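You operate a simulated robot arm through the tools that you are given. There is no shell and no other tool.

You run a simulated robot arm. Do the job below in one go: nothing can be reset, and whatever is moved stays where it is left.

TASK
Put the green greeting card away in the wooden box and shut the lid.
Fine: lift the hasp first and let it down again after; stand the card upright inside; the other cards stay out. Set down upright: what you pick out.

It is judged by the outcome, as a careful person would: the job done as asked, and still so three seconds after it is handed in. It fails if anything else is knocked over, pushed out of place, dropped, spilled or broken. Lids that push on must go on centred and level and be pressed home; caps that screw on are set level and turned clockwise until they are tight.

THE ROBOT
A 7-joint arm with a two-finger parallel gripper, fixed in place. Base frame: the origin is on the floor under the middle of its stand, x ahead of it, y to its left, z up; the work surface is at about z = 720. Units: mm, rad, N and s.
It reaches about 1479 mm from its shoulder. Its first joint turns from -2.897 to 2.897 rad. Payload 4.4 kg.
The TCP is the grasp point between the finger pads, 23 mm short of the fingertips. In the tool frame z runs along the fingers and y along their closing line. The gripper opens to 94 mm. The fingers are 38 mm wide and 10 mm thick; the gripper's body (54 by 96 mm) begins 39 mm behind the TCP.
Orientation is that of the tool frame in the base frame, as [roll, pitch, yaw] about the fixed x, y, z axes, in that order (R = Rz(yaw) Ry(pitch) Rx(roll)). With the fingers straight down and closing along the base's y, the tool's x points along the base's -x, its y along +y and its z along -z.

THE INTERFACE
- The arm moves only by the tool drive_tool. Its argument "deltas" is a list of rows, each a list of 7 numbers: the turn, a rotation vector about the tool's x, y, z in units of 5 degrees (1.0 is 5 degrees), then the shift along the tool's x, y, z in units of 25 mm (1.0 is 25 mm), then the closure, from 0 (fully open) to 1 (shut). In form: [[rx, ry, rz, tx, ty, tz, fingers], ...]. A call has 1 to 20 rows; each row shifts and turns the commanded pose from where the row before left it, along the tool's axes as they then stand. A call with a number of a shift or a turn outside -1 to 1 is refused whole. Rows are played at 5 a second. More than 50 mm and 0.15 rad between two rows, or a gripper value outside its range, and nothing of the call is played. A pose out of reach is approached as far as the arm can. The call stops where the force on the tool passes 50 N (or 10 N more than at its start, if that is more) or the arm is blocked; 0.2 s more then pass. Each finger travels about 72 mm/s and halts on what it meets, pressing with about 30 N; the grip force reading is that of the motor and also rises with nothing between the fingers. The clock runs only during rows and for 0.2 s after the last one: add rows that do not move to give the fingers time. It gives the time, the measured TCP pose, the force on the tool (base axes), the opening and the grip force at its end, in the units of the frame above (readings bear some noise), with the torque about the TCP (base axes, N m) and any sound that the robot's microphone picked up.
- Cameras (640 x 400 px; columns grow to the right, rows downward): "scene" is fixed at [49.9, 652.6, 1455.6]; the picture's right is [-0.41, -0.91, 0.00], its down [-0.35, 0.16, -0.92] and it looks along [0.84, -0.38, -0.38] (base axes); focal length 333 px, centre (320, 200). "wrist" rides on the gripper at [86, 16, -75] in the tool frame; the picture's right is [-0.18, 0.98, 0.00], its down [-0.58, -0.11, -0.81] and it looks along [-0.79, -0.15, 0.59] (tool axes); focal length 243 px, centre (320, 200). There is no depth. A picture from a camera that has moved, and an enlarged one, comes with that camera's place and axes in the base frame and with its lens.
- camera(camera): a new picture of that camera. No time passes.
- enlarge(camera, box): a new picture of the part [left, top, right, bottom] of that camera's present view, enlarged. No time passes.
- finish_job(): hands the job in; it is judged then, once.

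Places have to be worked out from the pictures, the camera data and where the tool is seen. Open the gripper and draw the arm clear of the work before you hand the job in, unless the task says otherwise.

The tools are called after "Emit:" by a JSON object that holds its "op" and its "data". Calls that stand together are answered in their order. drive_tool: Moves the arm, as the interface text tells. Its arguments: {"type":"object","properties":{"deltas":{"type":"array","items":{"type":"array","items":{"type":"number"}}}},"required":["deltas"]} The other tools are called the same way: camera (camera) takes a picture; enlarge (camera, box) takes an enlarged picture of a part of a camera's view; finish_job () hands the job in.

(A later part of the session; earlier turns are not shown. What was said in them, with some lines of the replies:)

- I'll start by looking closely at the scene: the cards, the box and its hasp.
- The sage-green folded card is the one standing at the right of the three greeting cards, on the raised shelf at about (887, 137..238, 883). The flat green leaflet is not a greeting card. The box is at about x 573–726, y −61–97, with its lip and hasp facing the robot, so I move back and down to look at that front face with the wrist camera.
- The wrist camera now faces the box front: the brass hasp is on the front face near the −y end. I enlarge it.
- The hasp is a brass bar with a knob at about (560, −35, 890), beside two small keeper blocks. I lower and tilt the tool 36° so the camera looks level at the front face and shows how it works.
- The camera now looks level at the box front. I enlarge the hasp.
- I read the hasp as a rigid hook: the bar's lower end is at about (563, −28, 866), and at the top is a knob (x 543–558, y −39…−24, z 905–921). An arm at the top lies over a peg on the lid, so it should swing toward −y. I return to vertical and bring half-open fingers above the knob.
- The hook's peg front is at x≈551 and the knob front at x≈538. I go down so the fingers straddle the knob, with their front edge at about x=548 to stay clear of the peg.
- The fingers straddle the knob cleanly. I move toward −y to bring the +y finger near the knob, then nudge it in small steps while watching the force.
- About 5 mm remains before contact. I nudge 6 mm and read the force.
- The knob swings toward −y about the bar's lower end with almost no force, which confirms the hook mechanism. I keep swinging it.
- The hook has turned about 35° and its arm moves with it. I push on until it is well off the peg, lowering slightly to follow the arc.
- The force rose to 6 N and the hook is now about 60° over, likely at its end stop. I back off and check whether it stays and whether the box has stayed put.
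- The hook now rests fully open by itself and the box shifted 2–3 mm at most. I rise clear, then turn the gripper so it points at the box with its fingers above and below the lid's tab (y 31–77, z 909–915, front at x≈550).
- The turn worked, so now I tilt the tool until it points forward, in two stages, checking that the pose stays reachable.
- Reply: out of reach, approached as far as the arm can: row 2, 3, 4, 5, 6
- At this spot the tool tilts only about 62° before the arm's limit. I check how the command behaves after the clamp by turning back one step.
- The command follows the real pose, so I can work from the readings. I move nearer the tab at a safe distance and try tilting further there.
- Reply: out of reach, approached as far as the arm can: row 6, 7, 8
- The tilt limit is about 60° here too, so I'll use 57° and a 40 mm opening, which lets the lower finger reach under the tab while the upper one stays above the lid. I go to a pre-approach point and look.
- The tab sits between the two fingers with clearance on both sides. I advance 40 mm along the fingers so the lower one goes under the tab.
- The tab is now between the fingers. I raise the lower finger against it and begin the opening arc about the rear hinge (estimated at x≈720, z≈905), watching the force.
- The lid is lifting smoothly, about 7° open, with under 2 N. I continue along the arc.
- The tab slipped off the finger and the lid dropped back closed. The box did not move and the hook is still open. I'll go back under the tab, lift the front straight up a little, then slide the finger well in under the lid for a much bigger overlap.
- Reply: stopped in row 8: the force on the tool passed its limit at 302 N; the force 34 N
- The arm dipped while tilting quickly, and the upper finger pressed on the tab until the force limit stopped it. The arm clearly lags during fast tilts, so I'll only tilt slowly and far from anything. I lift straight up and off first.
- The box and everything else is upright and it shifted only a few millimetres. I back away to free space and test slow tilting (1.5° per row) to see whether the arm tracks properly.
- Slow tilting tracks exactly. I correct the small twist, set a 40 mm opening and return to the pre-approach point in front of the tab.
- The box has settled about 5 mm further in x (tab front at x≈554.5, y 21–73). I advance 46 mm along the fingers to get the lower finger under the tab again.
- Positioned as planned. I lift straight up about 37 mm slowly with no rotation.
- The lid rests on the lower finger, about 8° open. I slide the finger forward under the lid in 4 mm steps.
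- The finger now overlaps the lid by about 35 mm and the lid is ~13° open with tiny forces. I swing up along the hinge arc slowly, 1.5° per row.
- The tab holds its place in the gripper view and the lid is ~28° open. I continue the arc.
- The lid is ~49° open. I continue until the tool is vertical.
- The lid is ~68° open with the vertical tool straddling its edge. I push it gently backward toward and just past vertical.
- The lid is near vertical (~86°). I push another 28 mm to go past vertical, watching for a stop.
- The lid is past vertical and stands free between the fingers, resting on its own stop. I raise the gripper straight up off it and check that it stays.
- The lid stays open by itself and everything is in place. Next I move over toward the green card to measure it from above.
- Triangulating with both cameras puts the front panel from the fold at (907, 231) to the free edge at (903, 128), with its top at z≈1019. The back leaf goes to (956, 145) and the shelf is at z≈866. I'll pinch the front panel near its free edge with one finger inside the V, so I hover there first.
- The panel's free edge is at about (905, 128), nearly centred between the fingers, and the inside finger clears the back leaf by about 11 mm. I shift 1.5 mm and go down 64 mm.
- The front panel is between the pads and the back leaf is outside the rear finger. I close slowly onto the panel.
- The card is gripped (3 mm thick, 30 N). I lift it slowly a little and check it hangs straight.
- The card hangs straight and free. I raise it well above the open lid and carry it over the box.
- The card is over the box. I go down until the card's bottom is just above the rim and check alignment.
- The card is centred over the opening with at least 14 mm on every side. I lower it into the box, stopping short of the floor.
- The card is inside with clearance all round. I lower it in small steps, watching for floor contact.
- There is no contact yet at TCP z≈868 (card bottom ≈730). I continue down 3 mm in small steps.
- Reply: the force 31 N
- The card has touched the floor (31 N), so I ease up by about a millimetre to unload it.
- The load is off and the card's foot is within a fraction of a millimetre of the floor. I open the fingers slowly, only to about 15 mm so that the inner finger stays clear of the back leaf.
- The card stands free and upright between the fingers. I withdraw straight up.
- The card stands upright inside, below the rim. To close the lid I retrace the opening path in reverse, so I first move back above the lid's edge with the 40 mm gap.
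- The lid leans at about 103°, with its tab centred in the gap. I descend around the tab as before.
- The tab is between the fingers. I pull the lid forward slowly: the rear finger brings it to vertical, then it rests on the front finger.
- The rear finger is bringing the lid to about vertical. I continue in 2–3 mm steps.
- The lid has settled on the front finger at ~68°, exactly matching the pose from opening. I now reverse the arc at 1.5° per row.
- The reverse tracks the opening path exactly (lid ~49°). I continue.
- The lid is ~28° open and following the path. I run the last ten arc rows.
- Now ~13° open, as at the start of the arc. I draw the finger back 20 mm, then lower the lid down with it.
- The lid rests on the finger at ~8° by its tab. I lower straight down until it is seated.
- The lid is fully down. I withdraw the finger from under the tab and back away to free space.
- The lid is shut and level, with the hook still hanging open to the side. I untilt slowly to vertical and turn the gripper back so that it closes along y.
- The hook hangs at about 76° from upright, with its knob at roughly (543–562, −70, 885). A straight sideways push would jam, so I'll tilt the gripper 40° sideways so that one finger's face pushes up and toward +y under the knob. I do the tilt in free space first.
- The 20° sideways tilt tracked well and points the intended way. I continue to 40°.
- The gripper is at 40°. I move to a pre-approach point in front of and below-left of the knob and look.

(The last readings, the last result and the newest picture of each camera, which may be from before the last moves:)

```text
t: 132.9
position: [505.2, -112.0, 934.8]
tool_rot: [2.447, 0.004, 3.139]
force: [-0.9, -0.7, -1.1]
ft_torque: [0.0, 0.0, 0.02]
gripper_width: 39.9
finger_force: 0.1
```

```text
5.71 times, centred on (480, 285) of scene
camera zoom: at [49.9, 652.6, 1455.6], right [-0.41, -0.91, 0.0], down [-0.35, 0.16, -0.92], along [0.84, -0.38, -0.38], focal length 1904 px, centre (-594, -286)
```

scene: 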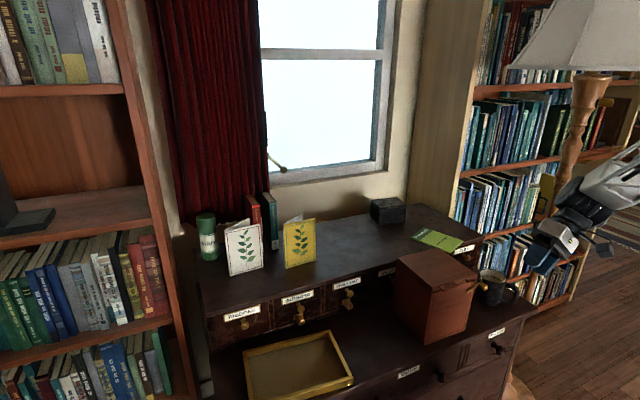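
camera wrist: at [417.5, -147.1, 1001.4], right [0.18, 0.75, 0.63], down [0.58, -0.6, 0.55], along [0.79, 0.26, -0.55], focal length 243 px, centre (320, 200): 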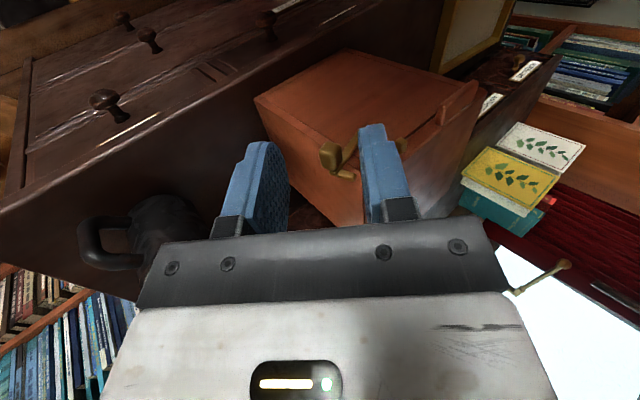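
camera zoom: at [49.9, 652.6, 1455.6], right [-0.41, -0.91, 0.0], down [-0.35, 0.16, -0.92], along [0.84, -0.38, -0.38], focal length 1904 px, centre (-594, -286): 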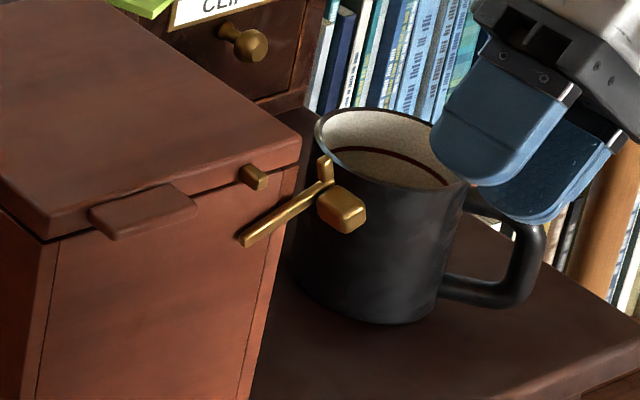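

The knob is centred at about y=−69.5, z=884.5, with its front at x≈544, in line with the gap. I move 31 mm forward in x, then slide in along the fingers so they straddle the knob.

Emit:
{"op": "drive_tool", "data": {"deltas": [[0, 0, 0, -0.4, 0, 0, 0.574], [0, 0, 0, -0.4, 0, 0, 0.574], [0, 0, 0, -0.44, 0, 0, 0.574], [0, 0, 0, 0, 0, 0.4, 0.574], [0, 0, 0, 0, 0, 0.4, 0.574], [0, 0, 0, 0, 0, 0.4, 0.574], [0, 0, 0, 0, 0, 0.4, 0.574], [0, 0, 0, 0, 0, 0.4, 0.574], [0, 0, 0, 0, 0, 0.4, 0.574], [0, 0, 0, 0, 0, 0, 0.574]]}}

Emit:
{"op": "enlarge", "data": {"camera": "wrist", "box": [220, 90, 420, 220]}}

Emit:
{"op": "enlarge", "data": {"camera": "scene", "box": [430, 250, 530, 320]}}

```text
t: 135.1
position: [536.1, -72.6, 889.2]
tool_rot: [2.445, 0.004, 3.139]
force: [0.2, -0.4, 0.6]
ft_torque: [-0.01, -0.01, 0.0]
gripper_width: 39.5
finger_force: 0.1
```

```text
3.08 times, centred on (320, 155) of wrist
camera zoom: at [448.0, -109.3, 956.8], right [0.18, 0.75, 0.63], down [0.58, -0.6, 0.55], along [0.79, 0.26, -0.55], focal length 746 px, centre (320, 338)
```

zoom: 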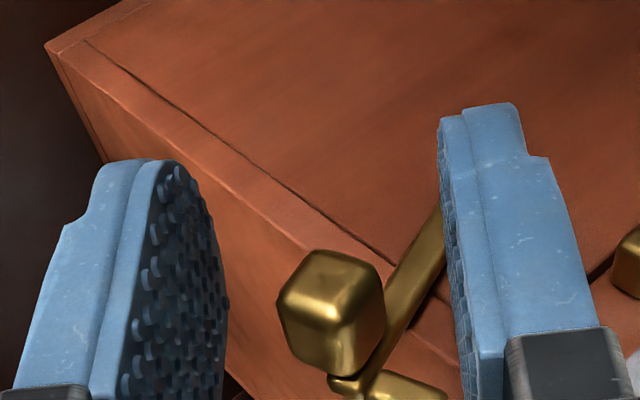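

```text
5.71 times, centred on (480, 285) of scene
camera zoom: at [49.9, 652.6, 1455.6], right [-0.41, -0.91, 0.0], down [-0.35, 0.16, -0.92], along [0.84, -0.38, -0.38], focal length 1904 px, centre (-594, -286)
```

zoom: 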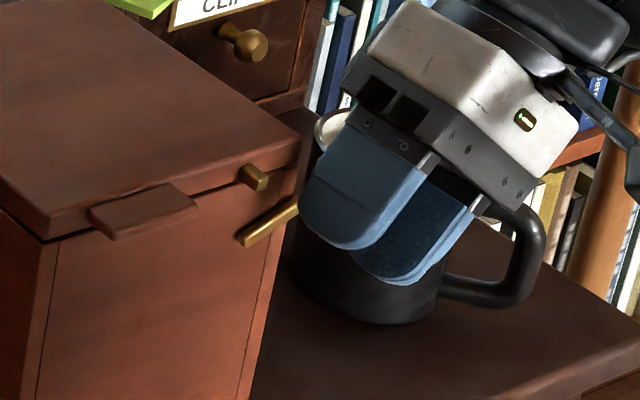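

The knob is between the fingers. A straight push along the finger-closing direction (up and toward +y at 40°) should carry it all the way round, so I start with 16 mm and check.

Emit:
{"op": "drive_tool", "data": {"deltas": [[0, 0, 0, 0, 0.16, 0, 0.574], [0, 0, 0, 0, 0.16, 0, 0.574], [0, 0, 0, 0, 0.16, 0, 0.574], [0, 0, 0, 0, 0.16, 0, 0.574], [0, 0, 0, 0, 0, 0, 0.574]]}}

Emit:
{"op": "enlarge", "data": {"camera": "wrist", "box": [220, 90, 420, 220]}}

```text
t: 136.3
position: [536.6, -61.3, 899.8]
tool_rot: [2.445, 0.003, 3.14]
force: [-0.8, -0.9, -0.4]
ft_torque: [-0.02, -0.02, -0.03]
gripper_width: 40.5
finger_force: 0.4
```

```text
3.08 times, centred on (320, 155) of wrist
camera zoom: at [448.4, -97.0, 966.9], right [0.18, 0.75, 0.63], down [0.58, -0.6, 0.55], along [0.79, 0.26, -0.55], focal length 746 px, centre (320, 338)
```

zoom: 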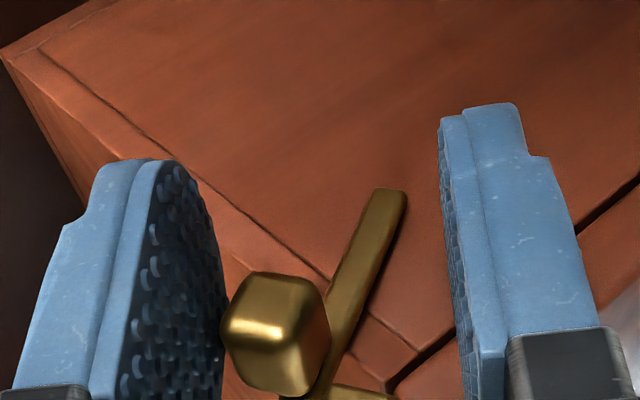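

The finger has met the knob and it is starting to swing. I continue in 4 mm steps.

Emit:
{"op": "drive_tool", "data": {"deltas": [[0, 0, 0, 0, 0.16, 0, 0.574], [0, 0, 0, 0, 0.16, 0, 0.574], [0, 0, 0, 0, 0.16, 0, 0.574], [0, 0, 0, 0, 0.16, 0, 0.574], [0, 0, 0, 0, 0, 0, 0.574]]}}

Emit:
{"op": "enlarge", "data": {"camera": "wrist", "box": [220, 90, 420, 220]}}

```text
t: 137.5
position: [536.2, -50.0, 910.1]
tool_rot: [2.444, 0.001, 3.14]
force: [-6.3, -1.6, -2.1]
ft_torque: [0.04, 0.0, 0.13]
gripper_width: 39.5
finger_force: 0.1
```

```text
3.08 times, centred on (320, 155) of wrist
camera zoom: at [449.1, -84.9, 977.1], right [0.18, 0.75, 0.63], down [0.58, -0.6, 0.55], along [0.79, 0.26, -0.55], focal length 746 px, centre (320, 338)
```

zoom: 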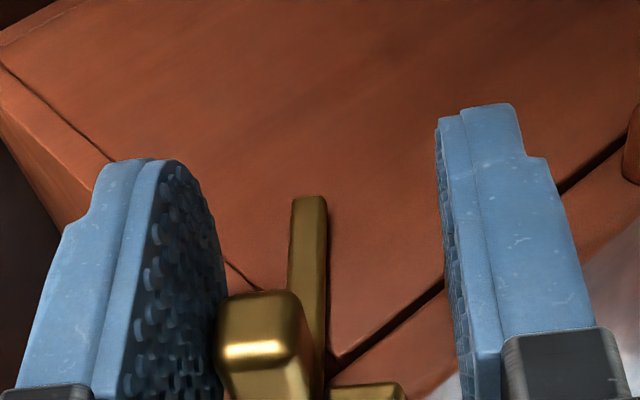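

The hook has turned to about 45°, but there is a 6 N force in x, so the finger's front edge is probably brushing the bar. I back off 3 mm in x and re-read.

Emit:
{"op": "drive_tool", "data": {"deltas": [[0, 0, 0, 0.06, 0, 0, 0.574], [0, 0, 0, 0.06, 0, 0, 0.574], [0, 0, 0, 0, 0, 0, 0.574]]}}

Emit:
{"op": "enlarge", "data": {"camera": "wrist", "box": [240, 130, 340, 220]}}

Emit:
{"op": "enlarge", "data": {"camera": "scene", "box": [430, 250, 530, 320]}}

```text
t: 138.3
position: [533.5, -49.5, 910.6]
tool_rot: [2.446, 0.004, 3.14]
force: [0.9, -0.6, 0.1]
ft_torque: [0.0, -0.04, 0.0]
gripper_width: 40.3
finger_force: 0.0
```

```text
4.44 times, centred on (290, 175) of wrist
camera zoom: at [446.0, -85.1, 977.3], right [0.18, 0.75, 0.63], down [0.58, -0.6, 0.55], along [0.79, 0.26, -0.55], focal length 1078 px, centre (453, 311)
```

zoom: 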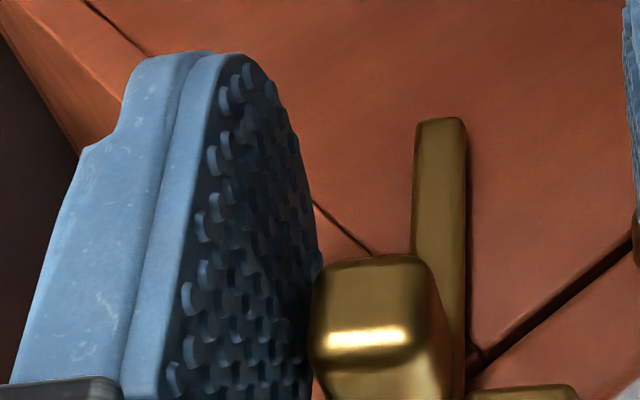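

```text
5.71 times, centred on (480, 285) of scene
camera zoom: at [49.9, 652.6, 1455.6], right [-0.41, -0.91, 0.0], down [-0.35, 0.16, -0.92], along [0.84, -0.38, -0.38], focal length 1904 px, centre (-594, -286)
```

zoom: 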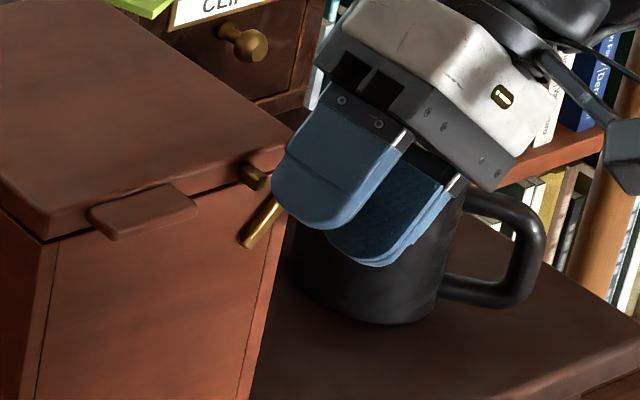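

The force is gone; it was the other finger grazing the peg. I continue the swing in smaller steps.

Emit:
{"op": "drive_tool", "data": {"deltas": [[0, 0, 0, 0, 0.12, 0, 0.574], [0, 0, 0, 0, 0.12, 0, 0.574], [0, 0, 0, 0, 0.12, 0, 0.574], [0, 0, 0, 0, 0.12, 0, 0.574], [0, 0, 0, 0, 0, 0, 0.574]]}}

Emit:
{"op": "enlarge", "data": {"camera": "wrist", "box": [220, 110, 420, 240]}}

Emit:
{"op": "enlarge", "data": {"camera": "scene", "box": [430, 250, 530, 320]}}

```text
t: 139.5
position: [534.0, -38.8, 916.5]
tool_rot: [2.445, 0.003, 3.14]
force: [-0.4, -0.2, 0.7]
ft_torque: [0.0, 0.06, 0.02]
gripper_width: 40.5
finger_force: 0.5
```

```text
3.08 times, centred on (320, 175) of wrist
camera zoom: at [446.0, -75.0, 984.6], right [0.18, 0.75, 0.63], down [0.58, -0.6, 0.55], along [0.79, 0.26, -0.55], focal length 746 px, centre (320, 277)
```

zoom: 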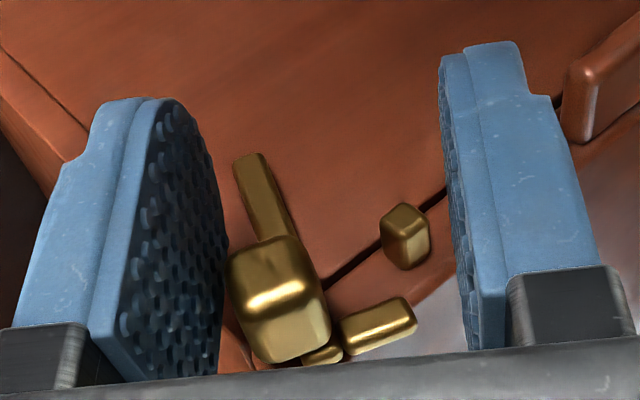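

```text
5.71 times, centred on (480, 285) of scene
camera zoom: at [49.9, 652.6, 1455.6], right [-0.41, -0.91, 0.0], down [-0.35, 0.16, -0.92], along [0.84, -0.38, -0.38], focal length 1904 px, centre (-594, -286)
```

zoom: 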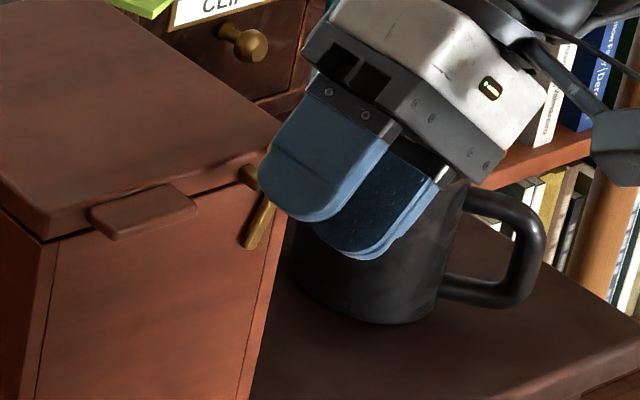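

The hook's arm is coming over the peg, with about 25° to go. I continue with 2.5 mm steps and check the force.

Emit:
{"op": "drive_tool", "data": {"deltas": [[0, 0, 0, 0, 0.1, 0, 0.574], [0, 0, 0, 0, 0.1, 0, 0.574], [0, 0, 0, 0, 0.1, 0, 0.574], [0, 0, 0, 0, 0, 0, 0.574]]}}

Emit:
{"op": "enlarge", "data": {"camera": "wrist", "box": [220, 110, 420, 240]}}

```text
t: 140.5
position: [534.1, -34.2, 923.4]
tool_rot: [2.447, 0.002, 3.141]
force: [-0.4, -0.7, -0.6]
ft_torque: [0.0, 0.02, -0.02]
gripper_width: 40.3
finger_force: 0.6
```

```text
3.08 times, centred on (320, 175) of wrist
camera zoom: at [445.5, -69.2, 989.4], right [0.18, 0.75, 0.63], down [0.58, -0.6, 0.55], along [0.79, 0.26, -0.55], focal length 746 px, centre (320, 277)
```

zoom: 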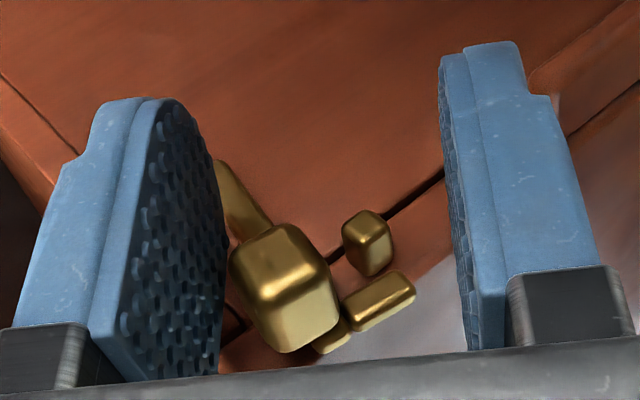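

Emit:
{"op": "drive_tool", "data": {"deltas": [[0, 0, 0, 0, 0.08, 0, 0.574], [0, 0, 0, 0, 0.08, 0, 0.574], [0, 0, 0, 0, 0, 0, 0.574]]}}

Emit:
{"op": "enlarge", "data": {"camera": "wrist", "box": [220, 110, 420, 240]}}

```text
t: 141.3
position: [534.5, -30.2, 924.8]
tool_rot: [2.445, 0.004, -3.141]
force: [-0.2, -0.3, -0.3]
ft_torque: [0.02, -0.03, 0.01]
gripper_width: 40.2
finger_force: 0.4
```

```text
3.08 times, centred on (320, 175) of wrist
camera zoom: at [445.4, -65.9, 991.9], right [0.18, 0.75, 0.63], down [0.58, -0.6, 0.55], along [0.79, 0.26, -0.55], focal length 746 px, centre (320, 277)
```

zoom: 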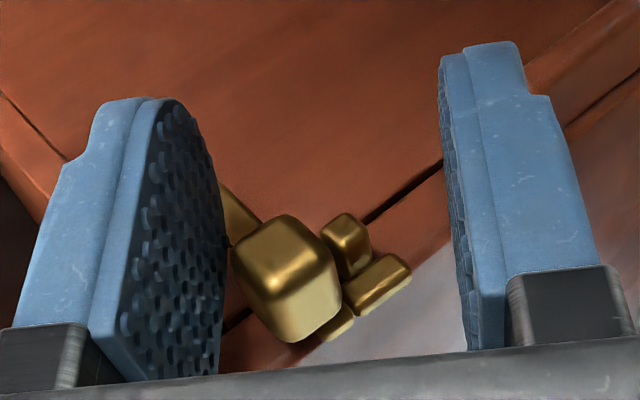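

The arm is now right over the peg. I nudge 1.5 mm more to seat it and check the force.

Emit:
{"op": "drive_tool", "data": {"deltas": [[0, 0, 0, 0, 0.06, 0, 0.574], [0, 0, 0, 0, 0, 0, 0.574]]}}

Emit:
{"op": "enlarge", "data": {"camera": "wrist", "box": [220, 110, 420, 240]}}

```text
t: 141.9
position: [533.8, -30.1, 925.7]
tool_rot: [2.444, 0.004, 3.139]
force: [-0.5, 0.1, -0.9]
ft_torque: [-0.01, 0.03, -0.01]
gripper_width: 40.4
finger_force: 0.3
```

```text
3.08 times, centred on (320, 175) of wrist
camera zoom: at [445.5, -65.0, 993.2], right [0.18, 0.75, 0.63], down [0.58, -0.6, 0.55], along [0.79, 0.26, -0.55], focal length 746 px, centre (320, 277)
```

zoom: 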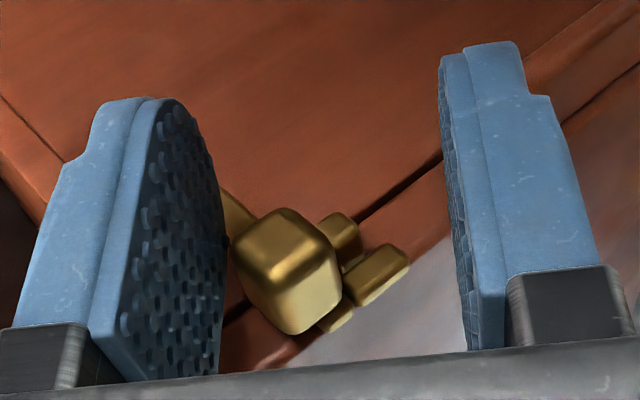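

Emit:
{"op": "drive_tool", "data": {"deltas": [[0, 0, 0, 0, 0.05, 0, 0.574], [0, 0, 0, 0, 0.05, 0, 0.574], [0, 0, 0, 0, 0, 0, 0.574]]}}

Emit:
{"op": "enlarge", "data": {"camera": "wrist", "box": [220, 110, 420, 240]}}

Emit:
{"op": "enlarge", "data": {"camera": "scene", "box": [440, 260, 500, 300]}}

```text
t: 142.7
position: [532.8, -28.2, 927.8]
tool_rot: [2.446, 0.003, 3.139]
force: [-1.6, -2.6, -4.3]
ft_torque: [0.01, 0.07, -0.11]
gripper_width: 42.4
finger_force: 2.9
```

```text
3.08 times, centred on (320, 175) of wrist
camera zoom: at [445.0, -63.1, 994.2], right [0.18, 0.75, 0.63], down [0.58, -0.6, 0.55], along [0.79, 0.26, -0.55], focal length 746 px, centre (320, 277)
```

zoom: 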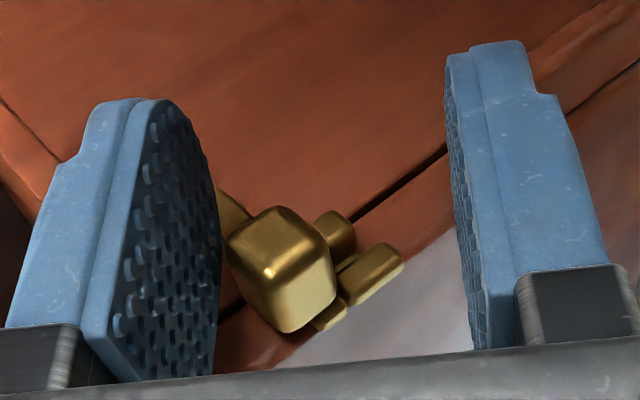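

```text
10.00 times, centred on (470, 280) of scene
camera zoom: at [49.9, 652.6, 1455.6], right [-0.41, -0.91, 0.0], down [-0.35, 0.16, -0.92], along [0.84, -0.38, -0.38], focal length 3332 px, centre (-1180, -600)
```

zoom: 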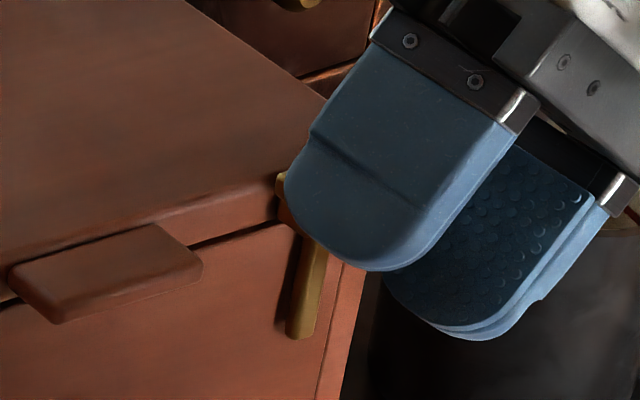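

The force rose to 5 N and the bar looks upright as at the start, so the hook is seated. I back the finger off and check that it stays.

Emit:
{"op": "drive_tool", "data": {"deltas": [[0, 0, 0, 0, -0.1, 0, 0.574], [0, 0, 0, 0, -0.16, 0, 0.574], [0, 0, 0, 0, -0.1, 0, 0.574], [0, 0, 0, 0, 0, 0, 0.574]]}}

Emit:
{"op": "enlarge", "data": {"camera": "wrist", "box": [220, 110, 420, 240]}}

```text
t: 143.7
position: [534.5, -34.5, 921.2]
tool_rot: [2.446, 0.005, 3.139]
force: [-0.9, 0.2, -0.2]
ft_torque: [-0.02, 0.01, -0.02]
gripper_width: 40.3
finger_force: 0.1
```

```text
3.08 times, centred on (320, 175) of wrist
camera zoom: at [445.7, -70.1, 988.7], right [0.18, 0.75, 0.63], down [0.58, -0.6, 0.55], along [0.79, 0.26, -0.55], focal length 746 px, centre (320, 277)
```

zoom: 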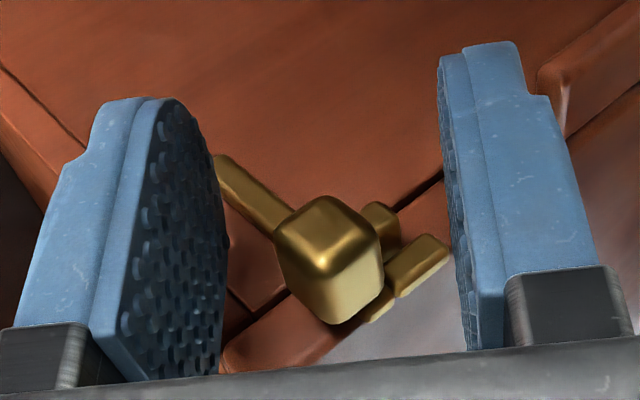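

The hook stays seated on its own with the finger clear of it. I retreat straight back in −x, then up, and check the result.

Emit:
{"op": "drive_tool", "data": {"deltas": [[0, 0, 0, 0.3, 0, 0, 0.574], [0, 0, 0, 0.4, 0, 0, 0.574], [0, 0, 0, 0.5, 0, 0, 0.574], [0, 0, 0, 0.6, 0, 0, 0.574], [0, 0, 0, 0.3, 0.64, -0.766, 0.574], [0, 0, 0, 0.3, 0.64, -0.766, 0.574], [0, 0, 0, 0.3, 0.64, -0.766, 0.574], [0, 0, 0, 0.3, 0.64, -0.766, 0.574], [0, 0, 0, 0, 0, 0, 0.574]]}}

Emit:
{"op": "camera", "data": {"camera": "scene"}}

Emit:
{"op": "enlarge", "data": {"camera": "scene", "box": [440, 260, 500, 300]}}

Emit:
{"op": "enlarge", "data": {"camera": "wrist", "box": [200, 40, 440, 210]}}

```text
t: 145.7
position: [458.4, -34.4, 1019.6]
tool_rot: [2.443, 0.001, 3.141]
force: [0.1, 0.7, 0.3]
ft_torque: [0.02, 0.0, 0.01]
gripper_width: 39.7
finger_force: 0.0
```

```text
taken
```

scene: 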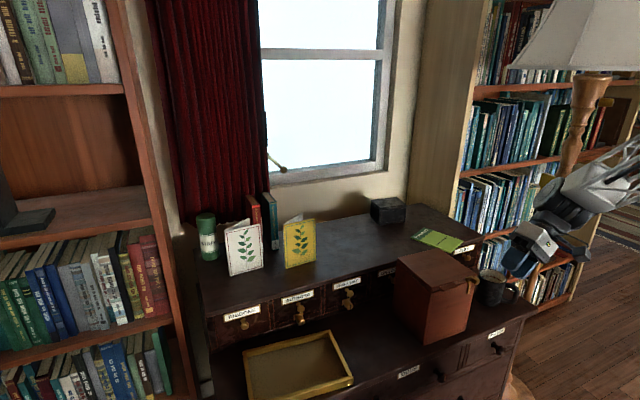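

```text
10.00 times, centred on (470, 280) of scene
camera zoom: at [49.9, 652.6, 1455.6], right [-0.41, -0.91, 0.0], down [-0.35, 0.16, -0.92], along [0.84, -0.38, -0.38], focal length 3332 px, centre (-1180, -600)
```

zoom: 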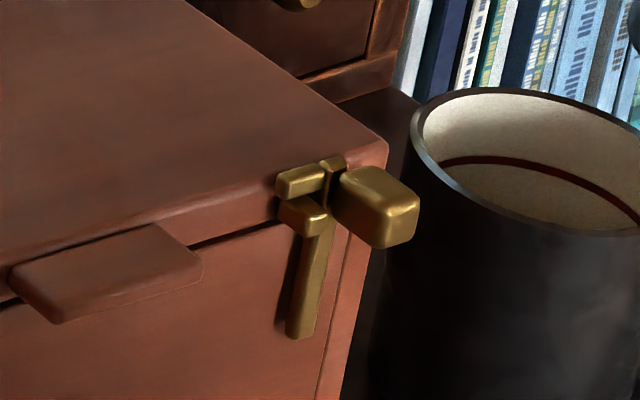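

```text
2.35 times, centred on (320, 125) of wrist
camera zoom: at [370.4, -69.6, 1087.2], right [0.18, 0.75, 0.63], down [0.58, -0.6, 0.55], along [0.79, 0.26, -0.55], focal length 571 px, centre (320, 376)
```

zoom: 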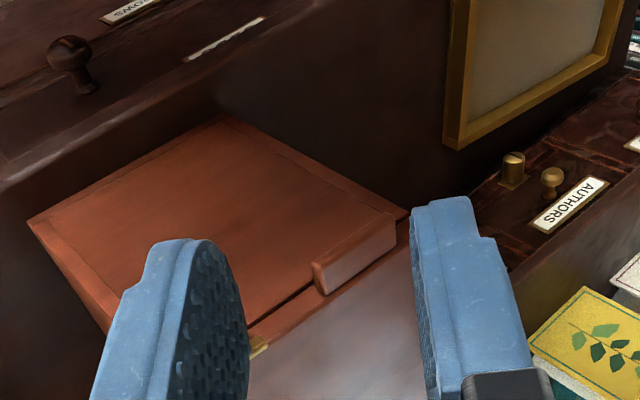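

The hook is seated over the peg exactly as it was at first, the lid is shut, and the box is within a few millimetres of its original spot. The other cards, mug, leaflet and tins are untouched. I open the gripper, straighten up slowly and draw the arm clear.

Emit:
{"op": "drive_tool", "data": {"deltas": [[0, 0, 0, 0.5, 0.3, -0.5, 0.4], [0, 0, 0, 0.5, 0.3, -0.5, 0.2], [0.4, 0, 0, 0, 0, 0, 0], [0.4, 0, 0, 0, 0, 0, 0], [0.4, 0, 0, 0, 0, 0, 0], [0.4, 0, 0, 0, 0, 0, 0], [0.4, 0, 0, 0, 0, 0, 0], [0.4, 0, 0, 0, 0, 0, 0], [0.4, 0, 0, 0, 0, 0, 0], [0.4, 0, 0, 0, 0, 0, 0], [0.4, 0, 0, 0, 0, 0, 0], [0.4, 0, 0, 0, 0, 0, 0], [0.4, 0, 0, 0, 0, 0, 0], [0.4, 0, 0, 0, 0, 0, 0], [0.4, 0, 0, 0, 0, 0, 0], [0.4, 0, 0, 0, 0, 0, 0], [0.4, 0, 0, 0, 0, 0, 0], [0.4, 0, 0, 0, 0, 0, 0], [0.4, 0, 0, 0, 0, 0, 0], [0.4, 0, 0, 0, 0, 0, 0]]}}

Emit:
{"op": "drive_tool", "data": {"deltas": [[0.4, 0, 0, 0, 0, 0, 0], [0.4, 0, 0, 0, 0, 0, 0], [0, 0, 0, 0, 0, -0.8, 0], [0, 0, 0, 0, 0, -0.8, 0], [0, 0, 0, 0, 0, -0.8, 0], [0, 0, 0, 0, 0, -0.8, 0], [0, 0, 0, 0, 0, -0.8, 0], [0, 0, 0, 0, 0, -0.8, 0], [0, 0, 0, 0, 0, -0.8, 0], [0, 0, 0, 0, 0, -0.8, 0], [0, 0, 0, 0, 0, -0.8, 0], [0, 0, 0, 0, 0, -0.8, 0], [0, 0, 0, 0, 0, 0, 0]]}}

Emit:
{"op": "camera", "data": {"camera": "scene"}}

Emit:
{"op": "enlarge", "data": {"camera": "scene", "box": [360, 210, 540, 350]}}

Emit:
{"op": "enlarge", "data": {"camera": "scene", "box": [180, 180, 380, 305]}}

```text
t: 149.9
position: [432.8, -38.8, 1049.9]
tool_rot: [3.074, 0.003, 3.14]
force: [-0.7, -0.5, 0.9]
ft_torque: [0.0, 0.03, 0.01]
gripper_width: 93.6
finger_force: 0.0
```

```text
t: 152.7
position: [435.2, -38.9, 1250.3]
tool_rot: [-3.14, 0.004, 3.14]
force: [0.9, 0.1, -0.9]
ft_torque: [-0.02, 0.02, -0.02]
gripper_width: 93.9
finger_force: 0.0
```

```text
taken
```

scene: 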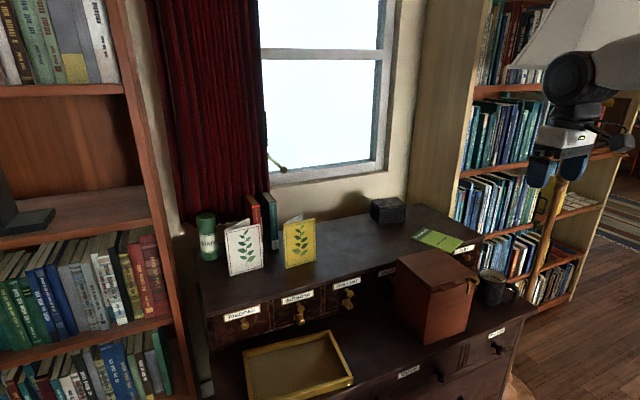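

```text
2.86 times, centred on (450, 280) of scene
camera zoom: at [49.9, 652.6, 1455.6], right [-0.41, -0.91, 0.0], down [-0.35, 0.16, -0.92], along [0.84, -0.38, -0.38], focal length 952 px, centre (-51, -29)
```

zoom: 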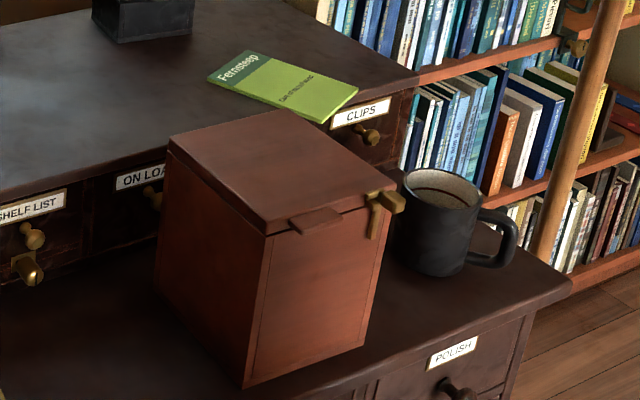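

```text
3.20 times, centred on (280, 242) of scene
camera zoom: at [49.9, 652.6, 1455.6], right [-0.41, -0.91, 0.0], down [-0.35, 0.16, -0.92], along [0.84, -0.38, -0.38], focal length 1066 px, centre (448, 64)
```

zoom: 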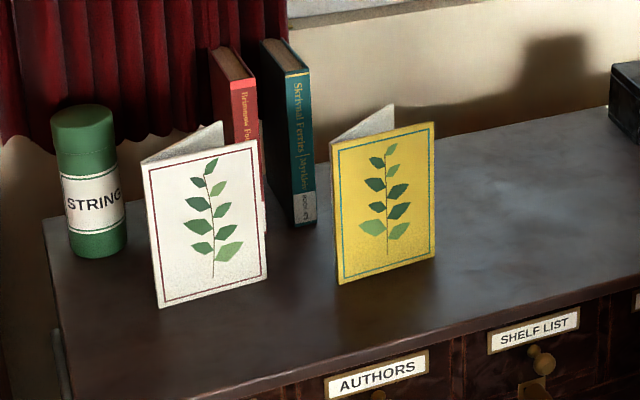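

The green card stands inside the box, the lid is shut and the hasp is down over its peg. The white and yellow cards and everything else are where they were, and the open gripper is clear, so I hand the job in.

Emit:
{"op": "finish_job", "data": {}}

```text
The job is handed in.
```

The green greeting card is standing upright in the wooden box, the lid is shut, and the hasp is back down over its peg. The white and yellow cards are still standing where they were, and nothing else was knocked over. The gripper is open and the arm is clear.

Two things did not go cleanly:

- **Lid slip:** on my first try at opening the lid, the tab slid off the finger and the lid dropped back shut.
- **Hard press on the tab:** while I was setting up the second try, the arm dipped and pressed a finger on the lid's tab. The reading hit 302 N before the motion stopped. I saw no damage, and the lid opened and closed normally afterwards.

Between pushing the hasp and that press, the box shifted a few millimetres from where it started. I left it there.

I last saw the card upright when the lid was nearly closed, and the box barely moved after that. The job has been handed in, but no verdict has come back yet.
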